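You operate a simulated robot arm through the tools that you are given. There is no shell and no other tool. Be economical: measure what you need, move in short steps, check, and stop when the job is done.

Carry out the task below with a simulated robot arm. There is one attempt and no reset: what you move stays moved.

TASK
Take the brown paper tube and leave it on the top of the white box by the aisle. Put the pink paper tube on the top of the low steel stand. Put the felt pad on the grey-top table away on the top of the tall steel table. Take the small yellow bobbin and leave it on the top of the blue table. Turn the tension knob 26 to 0. Fetch the short blue tube and stand it on the top of the brown-taped white box. Put the wide blue cone on the top of the low steel stand away on the top of the low steel table. Fetch the thin red cone and stand it on the top of the green stand. The order is free. Set down upright: felt pad, small yellow bobbin, short blue tube, wide blue cone, thin red cone.
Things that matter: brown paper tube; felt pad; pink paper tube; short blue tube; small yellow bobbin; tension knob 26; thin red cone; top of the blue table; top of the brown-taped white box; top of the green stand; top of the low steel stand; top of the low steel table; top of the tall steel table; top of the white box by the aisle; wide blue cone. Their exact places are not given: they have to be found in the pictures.

Only the result counts: the job must be done as asked and must still hold three seconds after the hand-in. Knocking over, shifting, dropping, spilling or breaking anything else fails it.

THE ROBOT
A 7-joint arm with a fingered hand on a trunk, on a base that drives. Base frame: it is fixed to the floor where the robot stands at the start and does not move with it; the origin is under the middle of the robot, x ahead of it, y to its left, z up; the surface under the hand at the start is at about z = 0.85. Units: m, rad, N and s.
With the tool pointing down near the work surface it reaches from about 0.34 to 0.76 m from the robot's upright axis, wherever it stands. Its first joint turns from -2.897 to 2.897 rad. Places, roughly: brown paper tube (10x3x4 cm) [0.5, 0.1, 0.9]; felt pad (5x4x5 cm) [0.7, 0, 0.9]; pink paper tube (10x3x4 cm) [0.5, 0.1, 0.9]; short blue tube (5x5x9 cm) [5.3, 2, 0.6]; small yellow bobbin [-2.5, 2, 0.75]; tension knob 26 [6.6, 4.2, 0.6]; thin red cone (8x8x18 cm) [2.9, 0.1, 0.8]; top of the blue table [-2.5, 5.7, 0.8]; top of the brown-taped white box [2.9, 1.9, 0.5]; top of the green stand [4.6, 4.4, 0.8]; top of the low steel stand [5.2, 1.8, 0.6]; top of the low steel table [2.9, 0.2, 0.7]; top of the tall steel table [-1.3, 7.6, 0.9]; top of the white box by the aisle [2.8, 2.7, 0.4]; wide blue cone (16x16x18 cm) [5, 1.9, 0.7]. Payload 4 kg.
Tool frame: the origin (TCP) lies between the finger pads and is the grasp point; the fingertips stand 0.026 m ahead of it; z points along the fingers, y is the line along which they close. Largest opening 0.132 m; the body of the gripper starts 0.073 m behind the TCP. The gripper is a hand of 4 fingers: y runs from the thumb to the fingers, the wrist lies at [0, 0, -0.239] in the tool frame, and closing takes about 1.5 s.
Orientation is that of the tool frame in the base frame, as a unit quaternion [x, y, z, w]. With the fingers straight down and closing along the base's y, the tool's x points along the base's -x, its y along +y and its z along -z.

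THE INTERFACE
- The arm moves only by the tool nudge_tool. Its arguments are lists of equal length, an entry for each row: "travel": the shift along the tool's x, y, z in units of 100 mm (1.0 is 100 mm), a list of three; "dr": the turn, a rotation vector about the tool's x, y, z in units of 60 degrees (1.0 is 60 degrees), a list of three. In form: {"travel": [[x, y, z], ...], "dr": [[wx, wy, wz], ...]}. A call has 1 to 10 rows; each row is the pose to reach, as a shift and turn from the pose commanded when the call began, along the tool's axes at that moment. "fingers" is the finger opening in m, from 0 to 0.132, set as the call begins (left out, the last holds). A call with a number of a shift or a turn outside -1 to 1 is refused whole. A row lasts 0.2 s, in which the tool goes at most 0.05 m and 0.15 rad; a call with a longer step from one row to the next is refused whole, and so is a gripper value outside its range. A pose out of reach is approached as far as the arm can. The call stops where the force on the tool passes 40 N (or 10 N more than at its start, if that is more) or the arm is blocked; 0.2 s more then pass. Each finger travels about 0.072 m/s and halts on what it meets, pressing with about 34 N; the grip force reading is that of the motor and also rises with nothing between the fingers. The clock runs only during rows and for 0.2 s after the last one: add rows that repeat a pose to give the fingers time. It gives the time, the measured TCP pose, the force on the tool (base axes), the opening and the grip force at its end, in the units of the frame above (readings bear some noise), with the torque about the TCP (base axes, N m) and any sound that the robot's microphone picked up.
- Cameras (640 x 400 px; columns grow to the right, rows downward): "scene" is now at [0.0224, 0.1419, 1.5624]; the picture's right is [-0.20, -0.98, 0.00], its down [-0.74, 0.15, -0.65] and it looks along [0.64, -0.13, -0.76] (base axes); focal length 271 px, centre (320, 200). "wrist" rides on the gripper at [0.068, 0.002, -0.097] in the tool frame; the picture's right is [-0.03, 1.00, 0.00], its down [-0.82, -0.02, -0.58] and it looks along [-0.58, -0.01, 0.82] (tool axes); focal length 270 px, centre (320, 200).
- get_image(camera): a new picture of that camera. The clock stands still meanwhile.
- lift_body(by): slides the trunk up (or, below 0, down) by that many m; the arm and the scene camera ride with it, the base frame stays. It gives what a move gives, with no picture.
- base_move(legs): drives the robot by 1 to 6 legs, each [ahead, turn to the left] in m and rad, along the robot's own axes; the way and the turn of a leg run together, so that a leg with both is an arc; at most 1.5 m and 3.142 rad a leg. The arm and the cameras ride along, it lands a little off, and it stops where it bumps. It gives what a move gives.
- finger_targets(finger1, finger2, finger3, thumb_bend): sets how far each is bent, from 0 (flat) to 100 (curled in); at 30 the hand is open as for a grip, at 70 the pads meet at the TCP. One left out holds its place. A second passes; each finger stops where it meets its share of the squeeze, and holds until it gets a number again. A gripper value or a shape takes the hand back. It gives what a move gives, with no picture; readings hold the bend of each and the force on the fingers (four entries, about 0 where the hand has none), thumb and palm.
- preshape(shape): the hand has 4 fingers and takes this shape, open, in about a second: jaw (thumb against the fingers, like two jaws); tri (thumb and two fingers); tip (a fingertip pinch); poke (one finger out to press); point (the index stretched); flat (the hand flat); cup (the hand cupped); fist (a fist). The gripper value then closes the fingers along that shape, each until it touches; the sizes above hold for jaw. It gives what a move gives, with no picture.
- head_to(pan, tilt): turns the head with the scene camera to pan (to the left, within 2.705 rad either way) and tilt (down, from -0.506 to 1.204), counted from straight ahead of the robot. It gives what a move gives.
- locate(camera, pixels): there is no depth. For up to 12 entries [column, row, z] of the newest picture of that camera ("zoom" is the newest enlarged one), the place [x, y] in the base frame at which the ray of that pixel passes the height z, good to about 0.002 m, but the place of the scene camera against the robot may be out by one fixed shift of up to 0.025 m in any direction. The clock stands still meanwhile.
- close_up(camera, box): a new picture of the part [left, top, right, bottom] of that camera's present view, enlarged. The clock stands still meanwhile.
- sign_off(): hands the job in; it is judged then, once.

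Keep the steps short. Do not move on a guess: measure, check each grasp and each placing, and mend mistakes. In all there are 145 turns and 172 pictures (those below and enlarged ones count). Leave the gripper open and the arm clear of the work at the hand-in unless told otherwise, and finish with a single line.

The tools are called after ">>>" as name(argument=value, ...) on one line, values as JSON. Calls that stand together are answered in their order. nudge_tool: Moves the arm, as the interface text tells. Its arguments: {"type":"object","properties":{"travel":{"type":"array"},"dr":{"type":"array"},"fingers":{"type":"number"}},"required":["travel","dr"]} The other tools are called the same way: lift_body (by) slides the trunk up or down; preshape (shape) gives the hand a shape; finger_targets (finger1, finger2, finger3, thumb_bend) moves the fingers one by one; base_move (legs) drives the base; head_to (pan, tilt) turns the head that bears the scene camera; get_image (camera) takes a picture; locate (camera, pixels) gives the place at which the rays of pixels pass given heights; close_up (camera, box) takes an enlarged picture of a part of a camera's view; sign_off () hands the job in.

At the start:

```text
clock: 0.0
position: [0.47, 0.0541, 1.1004]
ee_rot: [0.0, 1.0, 0.0, -0.001]
ft_force: [0.2, -0.4, 0.0]
moment: [0.03, -0.01, -0.02]
gripper_width: 0.1317
grip_force: 0.0
shape: jaw
bend: [30.0, 30.0, 30.0, 30.0]
finger forces: [0.0, 0.0, 0.0, 0.0, 0.1, 0.1]
trunk travel left (down, up): [-0.525, 0.065]
robot x, y, heading: [0.0002, -0.0006, -0.001]
head pan, tilt: [-0.201, 0.859]
```

scene: 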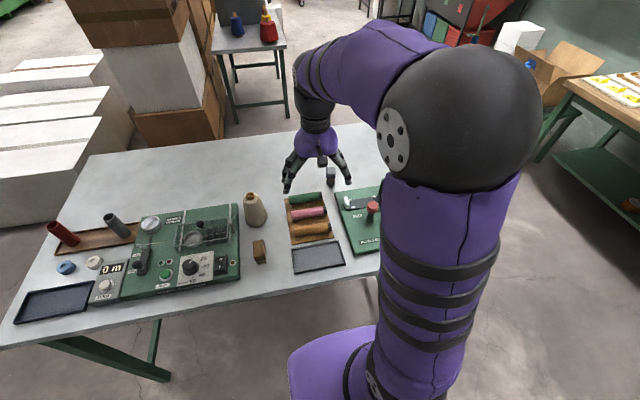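
wrist: 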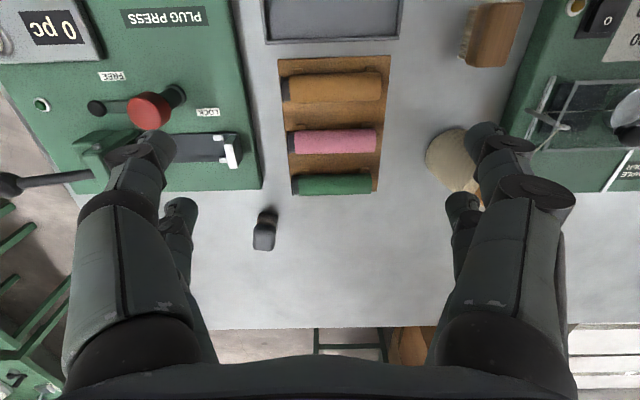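

I'll measure the tubes and the dark pad in the first wrist picture and look round the room with the head.

>>> locate(camera="wrist", pixels=[[283, 88, 0.88], [382, 88, 0.88], [332, 75, 0.88], [332, 103, 0.88], [291, 142, 0.88], [376, 142, 0.88], [332, 131, 0.88], [332, 154, 0.88], [265, 215, 0.87], [264, 248, 0.87], [280, 60, 0.85], [378, 192, 0.85]])

>>> close_up(camera="wrist", box=[220, 40, 440, 270])

>>> head_to(pan=0.5, tilt=0.35)

>>> get_image(camera="scene")

>>> head_to(pan=1.9, tilt=0.35)

>>> get_image(camera="scene")

>>> head_to(pan=-0.4, tilt=0.35)

>>> get_image(camera="scene")

```text
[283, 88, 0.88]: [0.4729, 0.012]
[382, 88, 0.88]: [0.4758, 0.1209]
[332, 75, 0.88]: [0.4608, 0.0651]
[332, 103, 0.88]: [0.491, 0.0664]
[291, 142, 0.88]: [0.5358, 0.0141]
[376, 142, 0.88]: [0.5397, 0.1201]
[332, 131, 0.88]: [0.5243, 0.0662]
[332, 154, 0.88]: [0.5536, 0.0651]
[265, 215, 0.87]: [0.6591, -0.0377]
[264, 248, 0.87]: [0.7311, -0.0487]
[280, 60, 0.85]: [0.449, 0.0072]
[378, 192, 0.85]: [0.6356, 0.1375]
```

```text
1.74 times, centred on (330, 155) of wrist
```

zoom: 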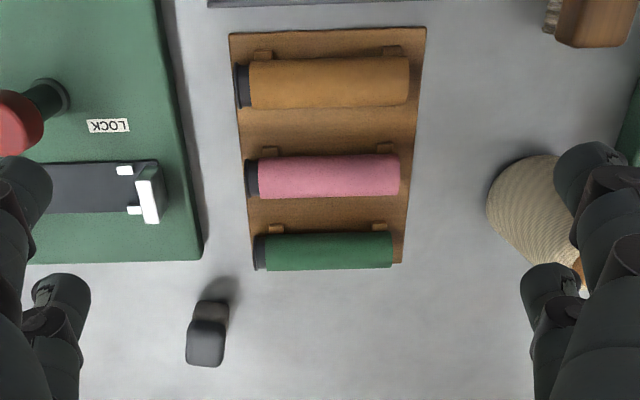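

```text
clock: 1.1
position: [0.4707, 0.0548, 1.0999]
ee_rot: [0.0, 1.0, 0.0, 0.0]
ft_force: [0.1, 1.0, -0.5]
moment: [0.02, 0.01, 0.0]
gripper_width: 0.1319
grip_force: 0.1
shape: jaw
bend: [30.0, 30.0, 30.0, 30.0]
finger forces: [0.0, 0.0, 0.0, 0.1, 0.2, 0.0]
trunk travel left (down, up): [-0.525, 0.065]
robot x, y, heading: [-0.0003, -0.0029, 0.002]
head pan, tilt: [0.499, 0.351]
```

```text
168 pictures are left
```

scene: 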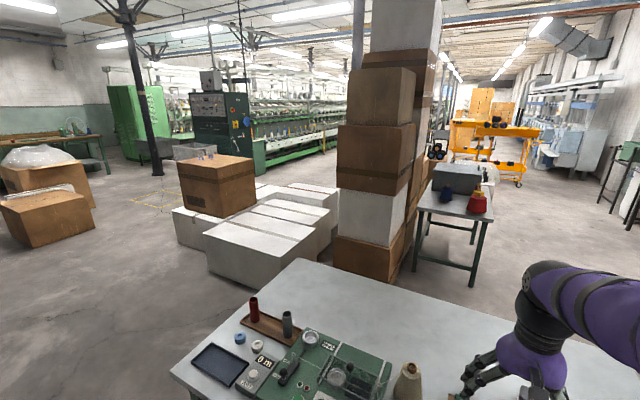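

```text
clock: 2.6
position: [0.471, 0.0537, 1.1008]
ee_rot: [0.0, 1.0, 0.0, 0.0]
ft_force: [-0.1, 0.2, 0.5]
moment: [0.03, -0.01, 0.0]
gripper_width: 0.132
grip_force: 0.1
shape: jaw
bend: [30.0, 30.0, 30.0, 30.0]
finger forces: [0.0, 0.0, 0.0, 0.1, 0.0, 0.1]
trunk travel left (down, up): [-0.525, 0.065]
robot x, y, heading: [0.0048, 0.0015, -0.003]
head pan, tilt: [1.901, 0.351]
```

```text
167 pictures are left
```

scene: 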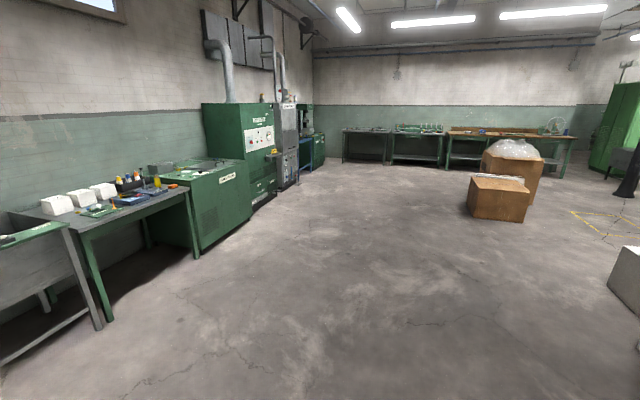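

```text
clock: 4.7
position: [0.4707, 0.0551, 1.1003]
ee_rot: [0.0, 1.0, 0.0, 0.0]
ft_force: [-0.2, -0.5, -0.1]
moment: [-0.03, -0.04, -0.01]
gripper_width: 0.1319
grip_force: 0.1
shape: jaw
bend: [30.0, 30.0, 30.0, 30.0]
finger forces: [0.0, 0.0, 0.1, 0.0, 0.0, 0.1]
trunk travel left (down, up): [-0.525, 0.065]
robot x, y, heading: [-0.0005, -0.0009, -0.002]
head pan, tilt: [-0.4, 0.351]
```

```text
166 pictures are left
```

scene: 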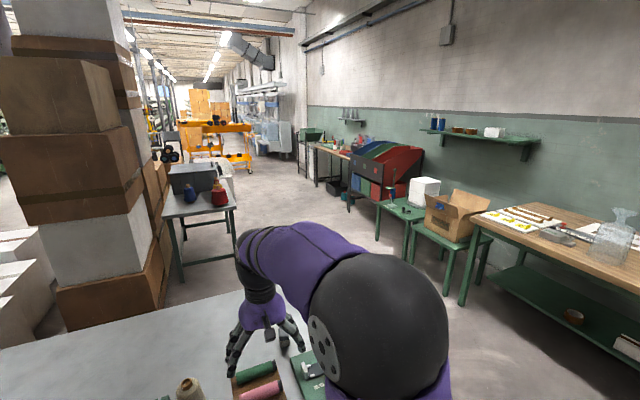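

Brown tube centre is about (0.476, 0.066), pink (0.539, 0.066), both lying along y; the pad is near (0.69, -0.04). I turn the hand 90° so it closes along x.

>>> nudge_tool(travel=[[0, 0, 0], [0, 0, 0], [0, 0, 0], [0, 0, 0], [0, 0, 0], [0, 0, 0], [0, 0, 0]], dr=[[0, 0, 0.143], [0, 0, 0.286], [0, 0, 0.429], [0, 0, 0.572], [0, 0, 0.715], [0, 0, 0.858], [0, 0, 1.0]], fingers=0.06)

>>> nudge_tool(travel=[[0, 0, 0.2], [0, 0, 0.4], [0, 0, 0.6], [0, 0, 0.8]], dr=[[0, 0, 0.143], [0, 0, 0.286], [0, 0, 0.429], [0, 0, 0.5]])

>>> get_image(camera="wrist")

```text
clock: 6.3
position: [0.4712, 0.0539, 1.1]
ee_rot: [0.501, 0.865, 0.0, 0.001]
ft_force: [-0.3, 0.5, -0.4]
moment: [0.01, 0.0, 0.01]
gripper_width: 0.0607
grip_force: 0.0
shape: jaw
bend: [73.0, 73.0, 73.0, 70.0]
finger forces: [0.0, 0.0, 0.0, 0.0, 0.0, 0.0]
trunk travel left (down, up): [-0.525, 0.065]
robot x, y, heading: [0.0008, 0.0038, 0.002]
head pan, tilt: [-0.4, 0.351]
```

```text
clock: 7.3
position: [0.4712, 0.0545, 1.0208]
ee_rot: [0.707, 0.707, 0.0, -0.001]
ft_force: [-0.3, -0.3, 0.7]
moment: [-0.03, -0.02, 0.01]
gripper_width: 0.0607
grip_force: 0.1
shape: jaw
bend: [73.0, 73.0, 73.0, 70.0]
finger forces: [0.0, 0.1, 0.0, 0.0, 0.1, 0.0]
trunk travel left (down, up): [-0.525, 0.065]
robot x, y, heading: [-0.0018, -0.0009, -0.0]
head pan, tilt: [-0.4, 0.351]
```

```text
165 pictures are left
```

wrist: 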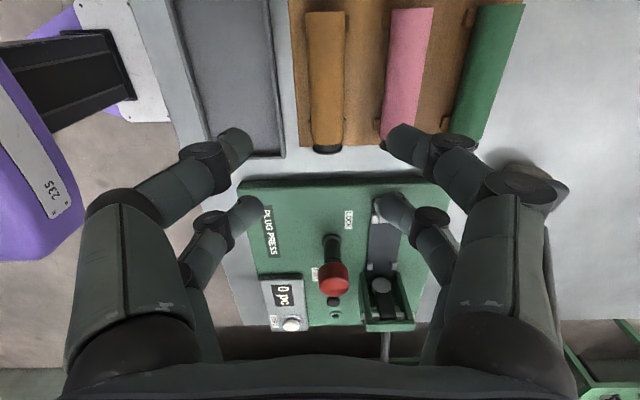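

>>> locate(camera="wrist", pixels=[[326, 12, 0.88], [326, 148, 0.875], [307, 80, 0.875], [345, 80, 0.875], [412, 10, 0.88], [388, 70, 0.875], [432, 70, 0.875], [458, 80, 0.87]])

>>> close_up(camera="wrist", box=[180, 0, 540, 225])

```text
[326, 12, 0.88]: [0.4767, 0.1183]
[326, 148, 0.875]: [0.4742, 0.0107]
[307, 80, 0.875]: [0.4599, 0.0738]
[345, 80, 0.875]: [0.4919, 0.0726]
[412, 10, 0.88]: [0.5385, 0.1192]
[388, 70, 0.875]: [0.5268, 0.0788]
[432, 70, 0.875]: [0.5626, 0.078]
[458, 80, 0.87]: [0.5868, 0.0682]
```

```text
1.78 times, centred on (360, 112) of wrist
```

zoom: 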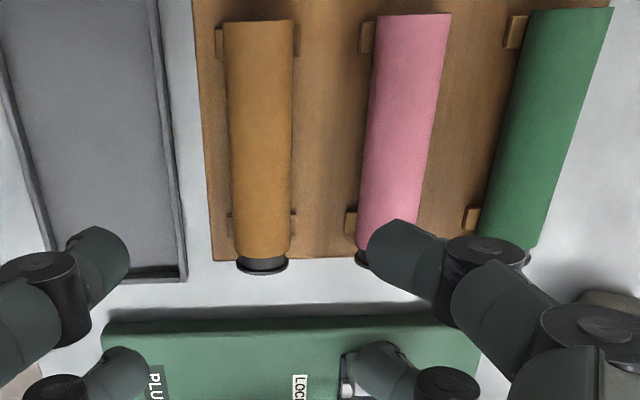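

>>> nudge_tool(travel=[[0.115, 0.045, 0.3], [0.115, 0.045, 0.6], [0.115, 0.045, 0.9]], dr=[[0, 0, 0], [0, 0, 0], [0, 0, 0]], fingers=0.055)

>>> get_image(camera="wrist")

```text
clock: 8.1
position: [0.4746, 0.066, 0.9296]
ee_rot: [0.707, 0.707, 0.0, 0.0]
ft_force: [0.3, -0.9, 0.2]
moment: [0.0, -0.01, 0.01]
gripper_width: 0.0554
grip_force: 0.0
shape: jaw
bend: [73.0, 73.0, 73.0, 70.0]
finger forces: [0.1, 0.0, 0.1, 0.0, 0.0, 0.0]
trunk travel left (down, up): [-0.525, 0.065]
robot x, y, heading: [-0.0024, 0.0004, 0.004]
head pan, tilt: [-0.4, 0.351]
```

```text
163 pictures are left
```

wrist: 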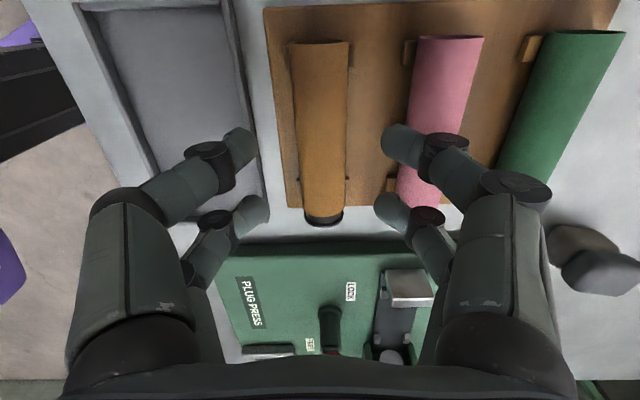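

>>> nudge_tool(travel=[[0, 0.01, 0], [0, 0.01, 0], [0, 0.01, 0.1], [0, 0.01, 0.2], [0, 0.01, 0.3], [0, 0.01, 0.37]], dr=[[0, 0, 0], [0, 0, 0], [0, 0, 0], [0, 0, 0], [0, 0, 0], [0, 0, 0]], fingers=0.042)

>>> get_image(camera="wrist")

```text
clock: 9.5
position: [0.476, 0.0659, 0.8923]
ee_rot: [0.707, 0.707, 0.0, 0.0]
ft_force: [-0.2, -0.4, 0.0]
moment: [0.01, -0.01, 0.0]
gripper_width: 0.0423
grip_force: 0.0
shape: jaw
bend: [73.0, 73.0, 73.0, 70.0]
finger forces: [0.0, 0.0, 0.0, 0.0, 0.0, 0.0]
trunk travel left (down, up): [-0.525, 0.065]
robot x, y, heading: [0.0007, -0.0008, -0.0]
head pan, tilt: [-0.4, 0.351]
```

```text
162 pictures are left
```

wrist: 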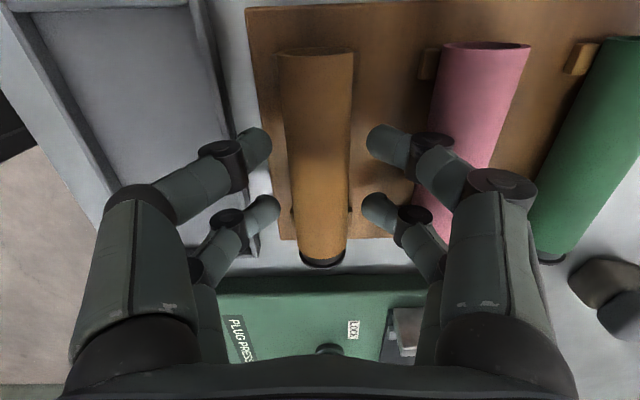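

>>> nudge_tool(travel=[[0, 0, 0.05], [0, 0, 0.08]], dr=[[0, 0, 0], [0, 0, 0]])

>>> nudge_tool(travel=[[0, 0, 0], [0, 0, 0], [0, 0, 0], [0, 0, 0], [0, 0, 0]], dr=[[0, 0, 0], [0, 0, 0], [0, 0, 0], [0, 0, 0], [0, 0, 0]], fingers=0.0)

>>> nudge_tool(travel=[[0, 0, -0.15], [0, 0, -0.3], [0, 0, -0.6], [0, 0, -0.9]], dr=[[0, 0, 0], [0, 0, 0], [0, 0, 0], [0, 0, 0]])

>>> get_image(camera="wrist")

```text
clock: 10.1
position: [0.4759, 0.0656, 0.8857]
ee_rot: [0.707, 0.707, 0.0, 0.0]
ft_force: [0.1, -0.9, 0.5]
moment: [0.02, -0.01, 0.01]
gripper_width: 0.0425
grip_force: 0.1
shape: jaw
bend: [73.0, 73.0, 73.0, 70.0]
finger forces: [0.0, 0.0, 0.0, 0.0, 0.0, 0.0]
trunk travel left (down, up): [-0.525, 0.065]
robot x, y, heading: [0.0021, -0.0016, 0.004]
head pan, tilt: [-0.4, 0.351]
```

```text
clock: 11.3
position: [0.4765, 0.0662, 0.8847]
ee_rot: [0.708, 0.707, 0.0, 0.0]
ft_force: [-0.3, 1.3, 0.7]
moment: [0.0, -0.02, 0.0]
gripper_width: 0.0226
grip_force: 34.6
shape: jaw
bend: [73.0, 73.0, 73.0, 70.0]
finger forces: [30.3, 30.3, 30.0, 0.0, 30.7, 0.0]
trunk travel left (down, up): [-0.525, 0.065]
robot x, y, heading: [0.0021, 0.0013, -0.003]
head pan, tilt: [-0.4, 0.351]
```

```text
clock: 12.3
position: [0.4755, 0.0639, 0.9755]
ee_rot: [0.707, 0.707, -0.001, 0.0]
ft_force: [0.5, -0.4, -0.3]
moment: [0.03, -0.03, 0.03]
gripper_width: 0.0224
grip_force: 34.0
shape: jaw
bend: [73.0, 73.0, 73.0, 70.0]
finger forces: [30.4, 30.3, 30.2, 0.0, 30.5, 0.0]
trunk travel left (down, up): [-0.525, 0.065]
robot x, y, heading: [-0.0013, -0.0013, -0.005]
head pan, tilt: [-0.4, 0.351]
```

```text
161 pictures are left
```

wrist: 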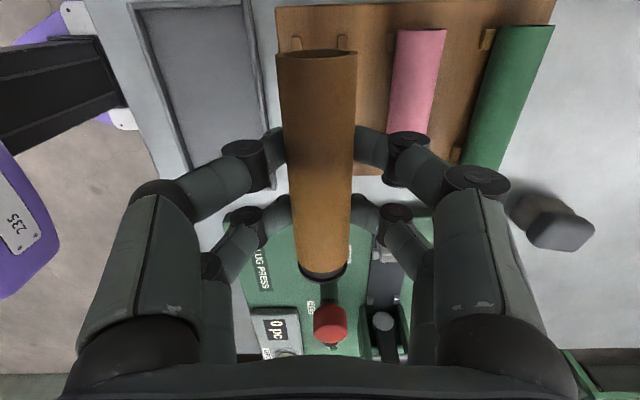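

Brown tube is held (34 N, 22 mm). I raise it and look around behind and left for a driving route.

>>> nudge_tool(travel=[[0, 0, -0.4], [0, 0, -0.8], [0, 0, -1.0]], dr=[[0, 0, 0], [0, 0, 0], [0, 0, 0]])

>>> head_to(pan=2.7, tilt=0.5)

>>> get_image(camera="scene")

>>> head_to(pan=0.6, tilt=0.5)

>>> get_image(camera="scene")

```text
clock: 13.1
position: [0.4773, 0.0672, 1.0756]
ee_rot: [0.707, 0.707, 0.0, 0.001]
ft_force: [-0.8, 0.4, -0.2]
moment: [0.02, 0.03, 0.0]
gripper_width: 0.0229
grip_force: 34.1
shape: jaw
bend: [73.0, 73.0, 73.0, 70.0]
finger forces: [30.4, 30.3, 30.1, 0.0, 30.4, 0.0]
trunk travel left (down, up): [-0.525, 0.065]
robot x, y, heading: [0.0009, -0.0, -0.002]
head pan, tilt: [-0.4, 0.351]
```

```text
clock: 15.8
position: [0.4759, 0.0658, 1.0742]
ee_rot: [0.707, 0.707, -0.001, 0.0]
ft_force: [0.6, -0.2, 0.7]
moment: [-0.02, 0.0, 0.01]
gripper_width: 0.0226
grip_force: 33.9
shape: jaw
bend: [73.0, 73.0, 73.0, 70.0]
finger forces: [30.4, 30.4, 30.1, 0.1, 30.4, 0.1]
trunk travel left (down, up): [-0.525, 0.065]
robot x, y, heading: [0.0021, 0.0027, -0.004]
head pan, tilt: [2.7, 0.499]
```

```text
160 pictures are left
```

scene: 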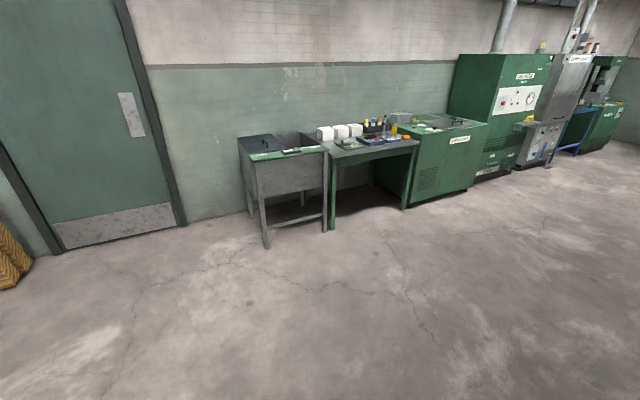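

```text
clock: 17.8
position: [0.4771, 0.0651, 1.0748]
ee_rot: [0.707, 0.707, 0.0, 0.0]
ft_force: [0.1, 0.2, -0.7]
moment: [0.01, 0.02, 0.0]
gripper_width: 0.0222
grip_force: 34.3
shape: jaw
bend: [73.0, 73.0, 73.0, 70.0]
finger forces: [30.3, 30.4, 30.1, 0.0, 30.3, 0.1]
trunk travel left (down, up): [-0.525, 0.065]
robot x, y, heading: [-0.0038, 0.0002, -0.002]
head pan, tilt: [0.6, 0.499]
```

```text
159 pictures are left
```

scene: 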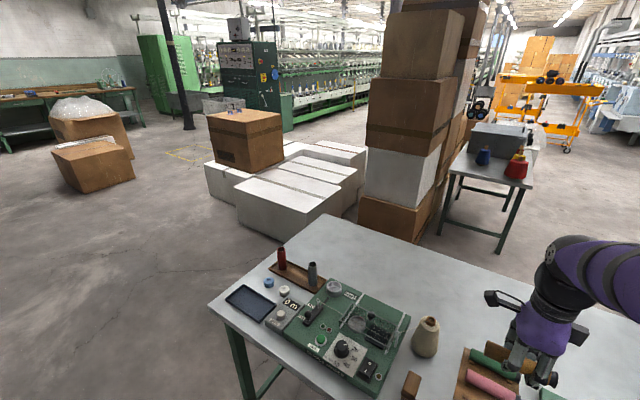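

>>> close_up(camera="scene", box=[180, 80, 400, 250])

>>> locate(camera="scene", pixels=[[237, 178, 0.4], [280, 208, 0.4], [342, 196, 0.4], [290, 170, 0.4], [207, 163, 0.4], [240, 222, 0.0], [280, 242, 0.0], [366, 152, 0.4], [360, 237, 0.0], [326, 214, 0.85], [210, 302, 0.85], [500, 252, 0.0]])

```text
2.35 times, centred on (290, 165) of scene
```

zoom: 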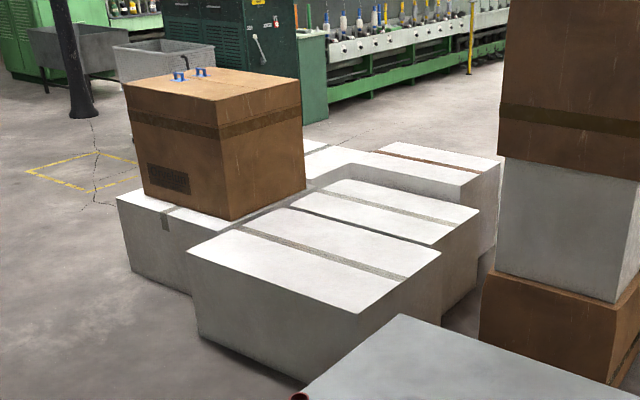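

```text
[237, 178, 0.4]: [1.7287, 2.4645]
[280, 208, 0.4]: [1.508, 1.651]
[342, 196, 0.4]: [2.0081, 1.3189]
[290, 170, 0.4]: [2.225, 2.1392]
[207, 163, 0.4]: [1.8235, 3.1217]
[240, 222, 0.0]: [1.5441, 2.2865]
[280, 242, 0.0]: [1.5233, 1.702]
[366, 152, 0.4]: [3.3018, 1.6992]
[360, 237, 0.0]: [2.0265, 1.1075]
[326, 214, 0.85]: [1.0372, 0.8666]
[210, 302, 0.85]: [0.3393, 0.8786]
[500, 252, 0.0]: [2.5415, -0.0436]
```

>>> locate(camera="scene", pixels=[[55, 178, 0.0], [133, 180, 0.0], [72, 193, 0.0], [190, 128, 0.0], [290, 130, 0.0], [370, 105, 0.0], [211, 200, 0.0], [165, 155, 0.0], [345, 148, 0.5], [365, 155, 0.5], [318, 142, 0.5]])

>>> head_to(pan=-0.75, tilt=0.5)

>>> get_image(camera="scene")

```text
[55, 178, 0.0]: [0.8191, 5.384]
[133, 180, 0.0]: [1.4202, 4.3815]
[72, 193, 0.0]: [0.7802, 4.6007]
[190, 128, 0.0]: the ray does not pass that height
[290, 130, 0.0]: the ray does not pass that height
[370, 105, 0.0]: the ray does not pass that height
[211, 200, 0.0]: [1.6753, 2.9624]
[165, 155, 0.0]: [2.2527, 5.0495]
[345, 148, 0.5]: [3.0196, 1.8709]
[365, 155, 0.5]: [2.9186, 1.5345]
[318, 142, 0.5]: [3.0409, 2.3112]
```

```text
clock: 19.3
position: [0.4769, 0.0657, 1.0759]
ee_rot: [0.707, 0.707, 0.0, 0.001]
ft_force: [0.7, 0.1, -0.4]
moment: [0.0, -0.01, 0.01]
gripper_width: 0.0224
grip_force: 34.1
shape: jaw
bend: [73.0, 73.0, 73.0, 70.0]
finger forces: [30.4, 30.3, 30.1, 0.1, 30.4, 0.0]
trunk travel left (down, up): [-0.525, 0.065]
robot x, y, heading: [-0.0028, 0.0035, -0.001]
head pan, tilt: [-0.75, 0.499]
```

```text
157 pictures are left
```

scene: 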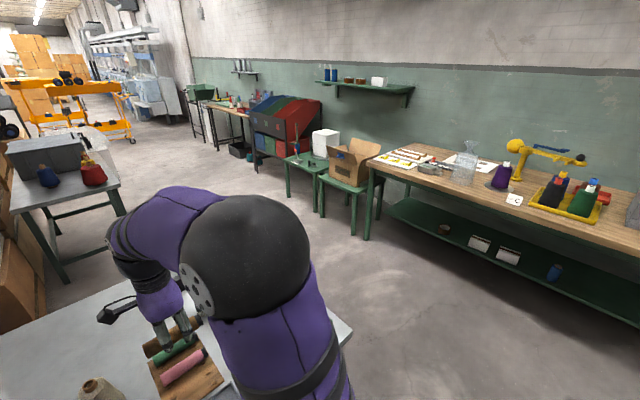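

>>> locate(camera="scene", pixels=[[350, 330, 0.85], [215, 268, 0.85], [370, 240, 0.0], [415, 200, 0.9], [320, 215, 0.0], [287, 196, 0.0], [65, 282, 0.0], [125, 213, 0.0], [40, 285, 0.0], [240, 153, 0.0], [135, 142, 0.0], [10, 215, 0.7]])

>>> base_move(legs=[[-0.45, 0]])

>>> head_to(pan=-0.5, tilt=0.6)

>>> get_image(camera="scene")

```text
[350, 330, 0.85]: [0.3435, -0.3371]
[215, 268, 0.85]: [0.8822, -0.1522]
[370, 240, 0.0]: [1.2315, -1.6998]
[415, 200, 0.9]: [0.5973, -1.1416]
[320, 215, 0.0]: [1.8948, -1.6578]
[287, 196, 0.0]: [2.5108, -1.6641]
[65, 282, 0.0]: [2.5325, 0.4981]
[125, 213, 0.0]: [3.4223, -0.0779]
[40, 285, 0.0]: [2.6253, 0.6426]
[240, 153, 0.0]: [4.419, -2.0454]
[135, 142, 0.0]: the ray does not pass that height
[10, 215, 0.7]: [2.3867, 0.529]
```

```text
clock: 22.0
position: [0.0281, 0.0652, 1.0743]
ee_rot: [0.708, 0.706, 0.0, 0.0]
ft_force: [-0.1, -0.5, -0.8]
moment: [0.0, -0.02, 0.0]
gripper_width: 0.0224
grip_force: 34.1
shape: jaw
bend: [73.0, 73.0, 73.0, 70.0]
finger forces: [30.4, 30.4, 30.0, 0.0, 30.5, 0.0]
trunk travel left (down, up): [-0.525, 0.065]
robot x, y, heading: [-0.4533, -0.0004, -0.002]
head pan, tilt: [-0.75, 0.499]
```

```text
clock: 22.8
position: [0.0282, 0.0657, 1.075]
ee_rot: [0.708, 0.706, 0.0, 0.0]
ft_force: [0.5, -0.2, 0.0]
moment: [0.02, 0.03, -0.03]
gripper_width: 0.0223
grip_force: 34.0
shape: jaw
bend: [73.0, 73.0, 73.0, 70.0]
finger forces: [30.4, 30.3, 30.2, 0.0, 30.3, 0.0]
trunk travel left (down, up): [-0.525, 0.065]
robot x, y, heading: [-0.4486, 0.0013, -0.006]
head pan, tilt: [-0.499, 0.6]
```

```text
156 pictures are left
```

scene: 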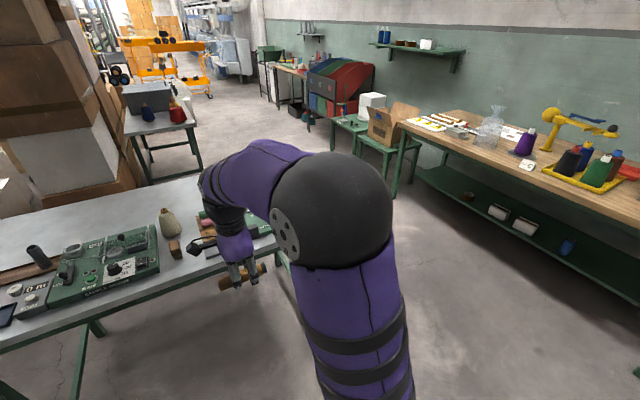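

The lane on the right is about 1.25 m wide (table corner y≈-0.34, bench y≈-1.65). I drive along y≈-0.95.

>>> base_move(legs=[[0, -1.05], [1.1, 0], [0, 1.05], [1.3, 0]])

>>> head_to(pan=0.3, tilt=0.4)

>>> get_image(camera="scene")

```text
clock: 40.5
position: [1.8746, -0.8788, 1.0752]
ee_rot: [0.704, 0.711, 0.0, 0.001]
ft_force: [0.0, 0.4, -1.2]
moment: [-0.01, -0.02, -0.01]
gripper_width: 0.022
grip_force: 33.5
shape: jaw
bend: [73.0, 73.0, 73.0, 71.0]
finger forces: [30.1, 30.2, 29.9, 0.1, 30.2, 0.0]
trunk travel left (down, up): [-0.525, 0.065]
robot x, y, heading: [1.3981, -0.9482, 0.013]
head pan, tilt: [-0.499, 0.6]
```

```text
clock: 41.6
position: [1.8756, -0.8784, 1.0748]
ee_rot: [0.703, 0.711, 0.001, 0.0]
ft_force: [1.1, 0.4, -1.1]
moment: [-0.01, -0.03, 0.0]
gripper_width: 0.022
grip_force: 34.1
shape: jaw
bend: [73.0, 73.0, 73.0, 71.0]
finger forces: [30.3, 30.0, 30.0, 0.0, 30.2, 0.0]
trunk travel left (down, up): [-0.525, 0.065]
robot x, y, heading: [1.3984, -0.9547, 0.01]
head pan, tilt: [0.3, 0.4]
```

```text
155 pictures are left
```

scene: 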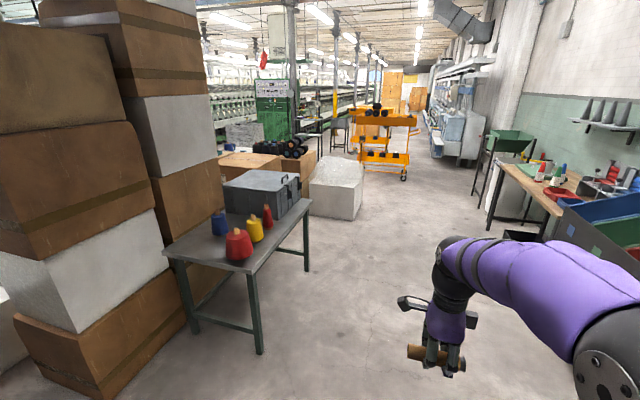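

>>> locate(camera="scene", pixels=[[358, 220, 0.0], [312, 214, 0.0], [308, 270, 0.0], [260, 353, 0.0], [195, 333, 0.0], [405, 181, 0.0], [365, 175, 0.0], [265, 222, 0.75]])

>>> close_up(camera="scene", box=[190, 90, 430, 240])

```text
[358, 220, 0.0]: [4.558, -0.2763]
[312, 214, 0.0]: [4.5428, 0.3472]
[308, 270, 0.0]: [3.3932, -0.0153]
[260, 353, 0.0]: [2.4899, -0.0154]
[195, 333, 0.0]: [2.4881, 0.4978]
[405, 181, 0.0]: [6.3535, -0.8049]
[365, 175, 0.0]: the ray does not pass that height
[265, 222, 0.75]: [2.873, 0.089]
```

```text
2.67 times, centred on (310, 165) of scene
```

zoom: 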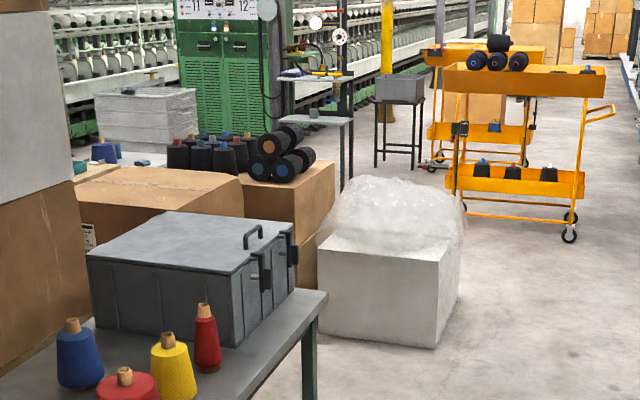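

>>> base_move(legs=[[1.3, 0], [1.2, 0]])

>>> head_to(pan=1.57, tilt=0.35)

>>> get_image(camera="scene")

>>> head_to(pan=0.6, tilt=0.35)

>>> get_image(camera="scene")

```text
clock: 53.9
position: [4.3823, -0.8157, 1.0744]
ee_rot: [0.698, 0.716, 0.0, 0.0]
ft_force: [-0.9, -0.9, -0.3]
moment: [0.0, 0.01, -0.02]
gripper_width: 0.0222
grip_force: 34.0
shape: jaw
bend: [73.0, 73.0, 73.0, 71.0]
finger forces: [30.2, 30.2, 30.0, 0.0, 30.2, 0.1]
trunk travel left (down, up): [-0.525, 0.065]
robot x, y, heading: [3.9074, -0.8924, 0.03]
head pan, tilt: [0.3, 0.4]
```

```text
clock: 55.3
position: [4.3818, -0.815, 1.0752]
ee_rot: [0.698, 0.717, -0.001, 0.0]
ft_force: [-0.7, 0.0, -0.8]
moment: [0.0, 0.04, -0.02]
gripper_width: 0.0222
grip_force: 33.6
shape: jaw
bend: [73.0, 73.0, 73.0, 71.0]
finger forces: [30.2, 30.1, 30.0, 0.0, 30.2, 0.0]
trunk travel left (down, up): [-0.525, 0.065]
robot x, y, heading: [3.9091, -0.8916, 0.023]
head pan, tilt: [1.571, 0.351]
```

```text
153 pictures are left
```

scene: 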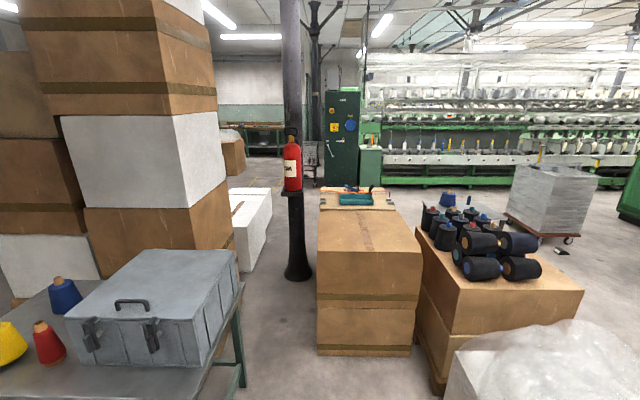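

```text
clock: 56.6
position: [4.3822, -0.8155, 1.0747]
ee_rot: [0.698, 0.716, 0.001, 0.0]
ft_force: [0.0, 0.4, 0.0]
moment: [0.01, -0.02, 0.04]
gripper_width: 0.0222
grip_force: 33.9
shape: jaw
bend: [73.0, 73.0, 73.0, 71.0]
finger forces: [30.2, 30.1, 29.9, 0.0, 30.2, 0.0]
trunk travel left (down, up): [-0.525, 0.065]
robot x, y, heading: [3.9091, -0.8975, 0.026]
head pan, tilt: [0.6, 0.351]
```

```text
152 pictures are left
```

scene: 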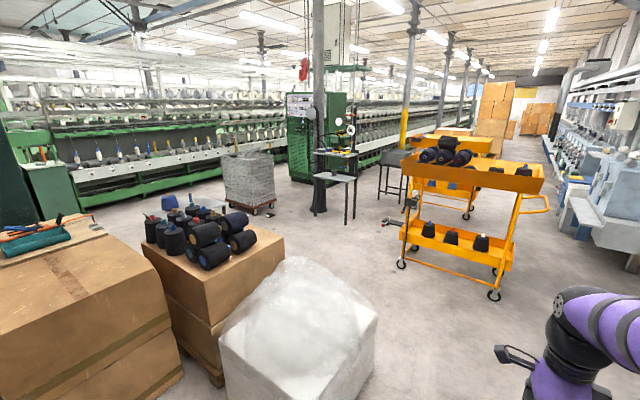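

>>> locate(camera="scene", pixels=[[375, 370, 0.0], [282, 245, 0.5], [320, 212, 0.0], [270, 212, 0.0], [228, 200, 0.0], [347, 222, 0.0], [401, 265, 0.0], [494, 298, 0.0], [380, 197, 0.0], [282, 243, 0.0], [72, 225, 0.0], [170, 205, 0.0]])

>>> close_up(camera="scene", box=[120, 120, 420, 310])

```text
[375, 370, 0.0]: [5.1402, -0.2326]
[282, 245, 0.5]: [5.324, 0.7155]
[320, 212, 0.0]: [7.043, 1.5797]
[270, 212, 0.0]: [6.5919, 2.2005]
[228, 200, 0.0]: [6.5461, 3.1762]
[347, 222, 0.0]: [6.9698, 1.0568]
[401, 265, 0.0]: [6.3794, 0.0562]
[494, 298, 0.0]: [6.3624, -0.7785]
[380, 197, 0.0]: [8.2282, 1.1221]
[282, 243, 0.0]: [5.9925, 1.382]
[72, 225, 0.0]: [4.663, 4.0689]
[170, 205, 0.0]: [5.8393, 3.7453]
```

```text
2.11 times, centred on (270, 215) of scene
```

zoom: 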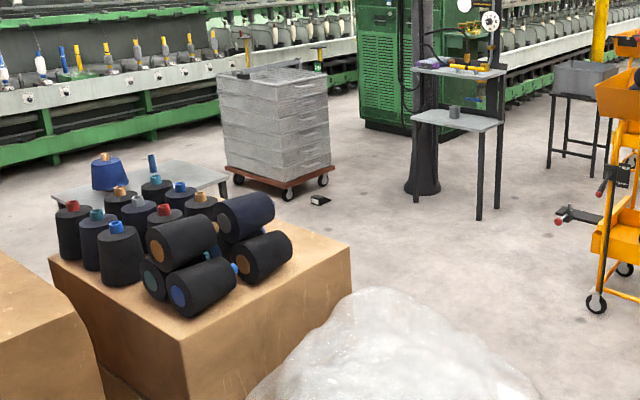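

>>> locate(camera="zoom", pixels=[[230, 181, 0.55], [160, 159, 0.55], [52, 196, 0.55], [350, 245, 0.6], [185, 335, 0.6], [108, 188, 0.56], [152, 172, 0.56], [290, 200, 0.0], [235, 183, 0.0], [565, 215, 0.4], [420, 200, 0.0]])

>>> base_move(legs=[[0, 0.1], [0.9, 0], [0.9, 0], [0, 1.44]])

>>> head_to(pan=0.0, tilt=0.5)

>>> get_image(camera="scene")

```text
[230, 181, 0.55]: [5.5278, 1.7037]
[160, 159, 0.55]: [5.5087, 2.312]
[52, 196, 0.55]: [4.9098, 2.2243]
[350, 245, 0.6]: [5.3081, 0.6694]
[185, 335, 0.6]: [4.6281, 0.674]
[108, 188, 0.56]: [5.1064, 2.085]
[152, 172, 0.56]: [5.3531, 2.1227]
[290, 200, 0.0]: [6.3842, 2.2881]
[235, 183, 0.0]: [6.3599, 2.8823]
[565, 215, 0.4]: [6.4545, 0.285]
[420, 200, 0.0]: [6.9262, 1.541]
```

```text
clock: 70.1
position: [5.6145, -0.1698, 1.0738]
ee_rot: [-0.011, 1.0, 0.0, 0.0]
ft_force: [0.4, -0.4, -0.4]
moment: [0.03, 0.04, 0.01]
gripper_width: 0.0219
grip_force: 33.5
shape: jaw
bend: [73.0, 73.0, 73.0, 71.0]
finger forces: [30.1, 30.0, 29.8, 0.0, 30.1, 0.0]
trunk travel left (down, up): [-0.525, 0.065]
robot x, y, heading: [5.6905, -0.6436, 1.595]
head pan, tilt: [0.6, 0.351]
```

```text
clock: 71.1
position: [5.614, -0.1692, 1.0749]
ee_rot: [-0.01, 1.0, 0.0, 0.0]
ft_force: [0.2, 0.6, -0.7]
moment: [0.01, -0.01, -0.01]
gripper_width: 0.0216
grip_force: 34.1
shape: jaw
bend: [73.0, 73.0, 73.0, 71.0]
finger forces: [30.1, 29.9, 29.8, 0.1, 30.1, 0.0]
trunk travel left (down, up): [-0.525, 0.065]
robot x, y, heading: [5.693, -0.6428, 1.592]
head pan, tilt: [0.0, 0.499]
```

```text
150 pictures are left
```

scene: 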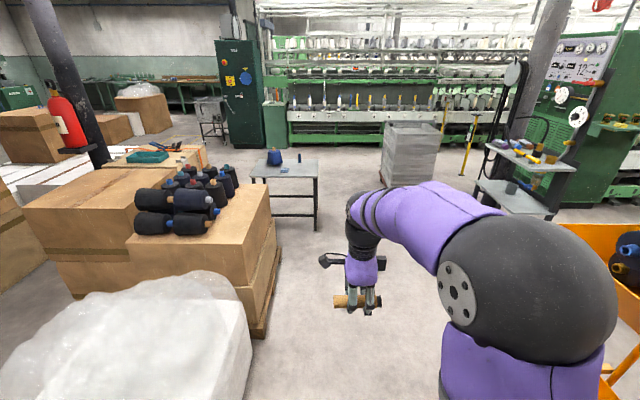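

Stand spans x 4.9–5.53, y 1.7–2.3. I go north along x≈5.85, then west toward the white boxes.

>>> base_move(legs=[[0, -0.085], [1.2, 0], [1.2, 0], [1.2, 0], [0, 1.62], [1.3, 0]])

>>> head_to(pan=0.0, tilt=0.4)

>>> get_image(camera="scene")

```text
clock: 90.8
position: [5.6475, 3.3532, 1.0757]
ee_rot: [-0.198, 0.98, 0.0, 0.001]
ft_force: [-0.6, 0.5, 0.3]
moment: [0.03, -0.01, -0.01]
gripper_width: 0.022
grip_force: 33.9
shape: jaw
bend: [73.0, 73.0, 73.0, 71.0]
finger forces: [30.1, 30.1, 29.8, 0.1, 30.0, 0.1]
trunk travel left (down, up): [-0.525, 0.065]
robot x, y, heading: [5.8892, 2.9404, 1.971]
head pan, tilt: [0.0, 0.499]
stopped in leg 5: the robot was blocked; the commanded pose is now the measured one
```

```text
clock: 91.5
position: [5.6477, 3.3533, 1.0749]
ee_rot: [-0.199, 0.98, 0.0, 0.0]
ft_force: [0.5, 0.2, 0.1]
moment: [-0.03, 0.05, 0.0]
gripper_width: 0.0219
grip_force: 33.8
shape: jaw
bend: [73.0, 73.0, 73.0, 71.0]
finger forces: [30.0, 30.0, 29.9, 0.0, 30.0, 0.0]
trunk travel left (down, up): [-0.525, 0.065]
robot x, y, heading: [5.8915, 2.9349, 1.969]
head pan, tilt: [0.0, 0.4]
```

```text
149 pictures are left
```

scene: 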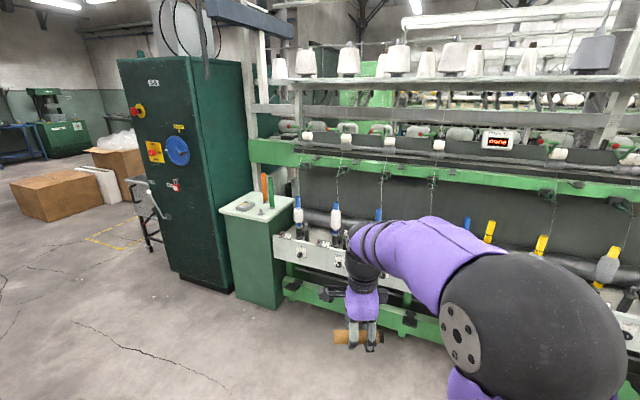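

>>> head_to(pan=-1.9, tilt=0.9)

>>> get_image(camera="scene")

>>> head_to(pan=1.6, tilt=0.7)

>>> get_image(camera="scene")

```text
clock: 93.3
position: [5.647, 3.3529, 1.0759]
ee_rot: [-0.198, 0.98, 0.0, 0.0]
ft_force: [-0.1, -0.1, -0.5]
moment: [0.0, 0.02, -0.04]
gripper_width: 0.0217
grip_force: 34.0
shape: jaw
bend: [73.0, 73.0, 73.0, 71.0]
finger forces: [30.1, 30.0, 29.9, 0.0, 29.9, 0.0]
trunk travel left (down, up): [-0.525, 0.065]
robot x, y, heading: [5.8945, 2.9382, 1.975]
head pan, tilt: [-1.901, 0.901]
```

```text
148 pictures are left
```

scene: 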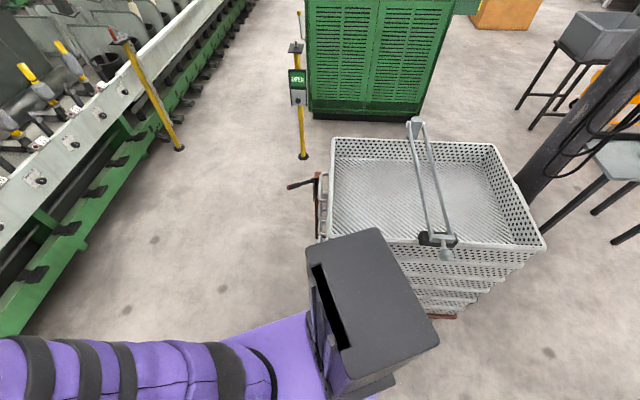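

```text
clock: 96.2
position: [5.648, 3.3535, 1.0751]
ee_rot: [-0.198, 0.98, 0.0, 0.0]
ft_force: [0.7, 0.8, 0.7]
moment: [0.03, -0.01, -0.02]
gripper_width: 0.022
grip_force: 33.7
shape: jaw
bend: [73.0, 73.0, 73.0, 71.0]
finger forces: [29.9, 30.0, 29.9, 0.0, 30.0, 0.1]
trunk travel left (down, up): [-0.525, 0.065]
robot x, y, heading: [5.8909, 2.938, 1.97]
head pan, tilt: [1.6, 0.7]
```

```text
147 pictures are left
```

scene: 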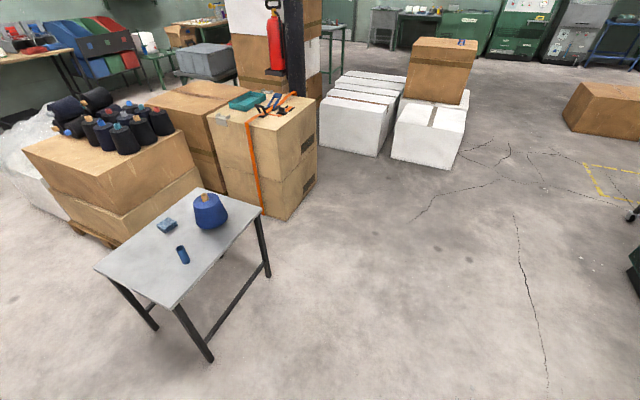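

The robot's back touched the crate stack; I measure the boxes here, then leave with a forward arc to the left.

>>> close_up(camera="scene", box=[300, 30, 500, 180])

>>> locate(camera="scene", pixels=[[392, 130, 0.4], [464, 140, 0.4], [455, 170, 0.0], [392, 155, 0.0], [401, 102, 0.4], [468, 108, 0.4], [380, 130, 0.45], [320, 122, 0.45], [95, 267, 0.55], [173, 306, 0.55], [262, 215, 0.55], [190, 188, 0.55]])

>>> base_move(legs=[[0.12, 0.2], [0.3, 0.95], [1.0, 0]])

>>> head_to(pan=0.0, tilt=0.6)

>>> get_image(camera="scene")

```text
2.67 times, centred on (400, 105) of scene
```

zoom: 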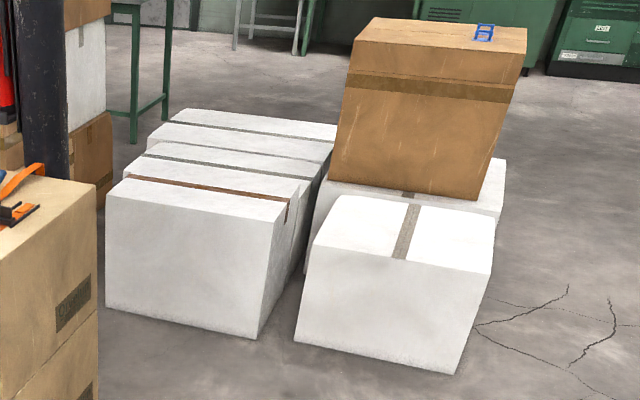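

```text
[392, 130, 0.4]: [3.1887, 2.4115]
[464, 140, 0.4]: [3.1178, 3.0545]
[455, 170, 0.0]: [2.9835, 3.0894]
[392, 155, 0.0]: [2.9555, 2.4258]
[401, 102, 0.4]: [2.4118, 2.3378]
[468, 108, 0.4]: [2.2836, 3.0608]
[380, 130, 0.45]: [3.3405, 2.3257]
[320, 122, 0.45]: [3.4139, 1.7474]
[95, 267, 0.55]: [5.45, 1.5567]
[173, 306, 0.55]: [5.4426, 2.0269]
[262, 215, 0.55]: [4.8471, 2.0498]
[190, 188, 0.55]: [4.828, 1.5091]
```

```text
clock: 104.9
position: [4.1065, 3.1426, 1.0756]
ee_rot: [-0.7, 0.714, 0.0, 0.0]
ft_force: [1.3, -0.1, 0.0]
moment: [-0.04, 0.0, 0.04]
gripper_width: 0.0218
grip_force: 33.3
shape: jaw
bend: [73.0, 73.0, 73.0, 71.0]
finger forces: [30.0, 30.0, 29.8, 0.0, 29.9, 0.1]
trunk travel left (down, up): [-0.525, 0.065]
robot x, y, heading: [4.5859, 3.1998, 3.117]
head pan, tilt: [1.6, 0.7]
```

```text
clock: 106.6
position: [4.1063, 3.1432, 1.0752]
ee_rot: [-0.7, 0.714, 0.0, 0.0]
ft_force: [-0.3, -0.1, -0.2]
moment: [-0.02, 0.02, 0.02]
gripper_width: 0.0214
grip_force: 34.2
shape: jaw
bend: [73.0, 73.0, 73.0, 71.0]
finger forces: [30.0, 29.8, 29.6, 0.0, 29.8, 0.0]
trunk travel left (down, up): [-0.525, 0.065]
robot x, y, heading: [4.5855, 3.1992, 3.122]
head pan, tilt: [0.0, 0.6]
```

```text
145 pictures are left
```

scene: 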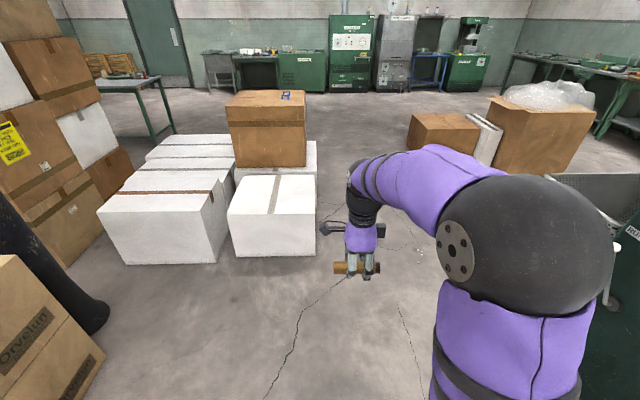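

>>> locate(camera="scene", pixels=[[228, 209, 0.4], [315, 209, 0.4], [236, 177, 0.4], [315, 175, 0.4], [232, 263, 0.0], [313, 255, 0.0], [97, 211, 0.5], [212, 201, 0.5], [127, 169, 0.5], [226, 164, 0.5], [125, 264, 0.0], [212, 262, 0.0]])

```text
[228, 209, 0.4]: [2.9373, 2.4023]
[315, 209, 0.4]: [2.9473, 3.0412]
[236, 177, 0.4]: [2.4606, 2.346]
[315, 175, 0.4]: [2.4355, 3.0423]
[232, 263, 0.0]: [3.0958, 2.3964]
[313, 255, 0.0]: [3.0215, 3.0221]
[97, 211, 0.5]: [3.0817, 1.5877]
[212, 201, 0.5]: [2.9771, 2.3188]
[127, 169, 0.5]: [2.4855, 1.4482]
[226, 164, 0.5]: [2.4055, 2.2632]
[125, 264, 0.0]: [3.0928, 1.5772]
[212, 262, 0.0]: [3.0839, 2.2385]
```

Box top edge x≈3.05, y 2.40–3.03. I drive to stand at about (3.5, 2.76) facing it.

>>> base_move(legs=[[0, 0.4], [1.17, 0], [0, -0.385]])

>>> lift_body(by=-0.35)

>>> head_to(pan=0.1, tilt=0.9)

>>> get_image(camera="scene")

>>> get_image(camera="wrist")

```text
clock: 115.1
position: [3.0267, 2.6951, 1.0747]
ee_rot: [-0.706, 0.708, 0.0, 0.0]
ft_force: [-0.9, 0.6, 0.1]
moment: [0.01, -0.01, -0.03]
gripper_width: 0.0217
grip_force: 33.7
shape: jaw
bend: [73.0, 73.0, 73.0, 71.0]
finger forces: [29.9, 29.8, 29.6, 0.0, 29.7, 0.0]
trunk travel left (down, up): [-0.525, 0.065]
robot x, y, heading: [3.5034, 2.7646, 3.138]
head pan, tilt: [0.0, 0.6]
```

```text
clock: 118.5
position: [3.0271, 2.6958, 0.7252]
ee_rot: [-0.706, 0.708, 0.0, 0.0]
ft_force: [-0.1, 0.4, 0.0]
moment: [0.0, -0.02, 0.04]
gripper_width: 0.0215
grip_force: 33.8
shape: jaw
bend: [73.0, 73.0, 73.0, 71.0]
finger forces: [29.9, 29.7, 29.8, 0.0, 29.7, 0.0]
trunk travel left (down, up): [-0.175, 0.415]
robot x, y, heading: [3.5041, 2.7645, 3.138]
head pan, tilt: [0.0, 0.6]
```

```text
clock: 119.3
position: [3.0262, 2.6959, 0.7246]
ee_rot: [-0.707, 0.707, 0.0, 0.0]
ft_force: [-0.5, 0.8, -0.4]
moment: [0.0, 0.01, -0.02]
gripper_width: 0.0214
grip_force: 34.6
shape: jaw
bend: [73.0, 73.0, 73.0, 71.0]
finger forces: [30.0, 29.8, 29.6, 0.1, 29.7, 0.0]
trunk travel left (down, up): [-0.175, 0.415]
robot x, y, heading: [3.5049, 2.7633, 3.141]
head pan, tilt: [0.099, 0.901]
```

```text
144 pictures are left
```

scene: 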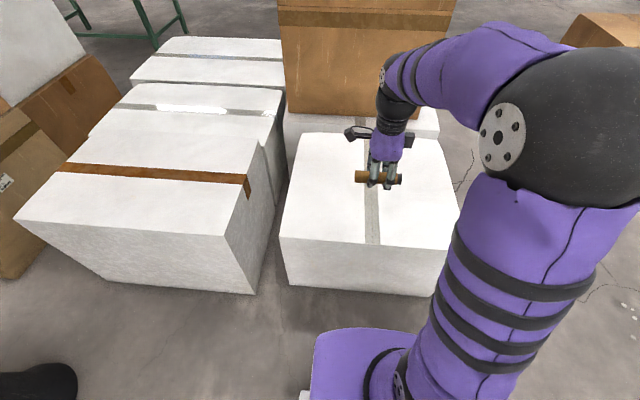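

```text
143 pictures are left
```

wrist: 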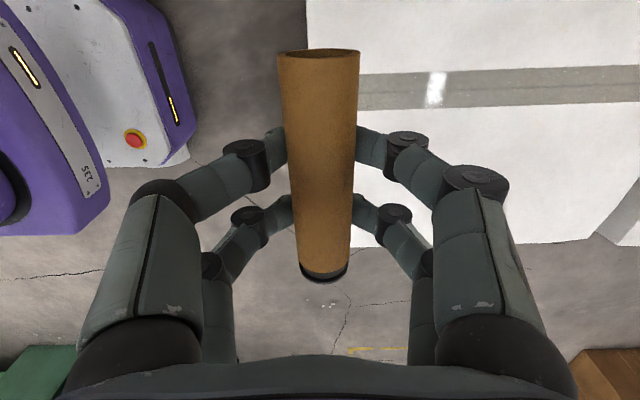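

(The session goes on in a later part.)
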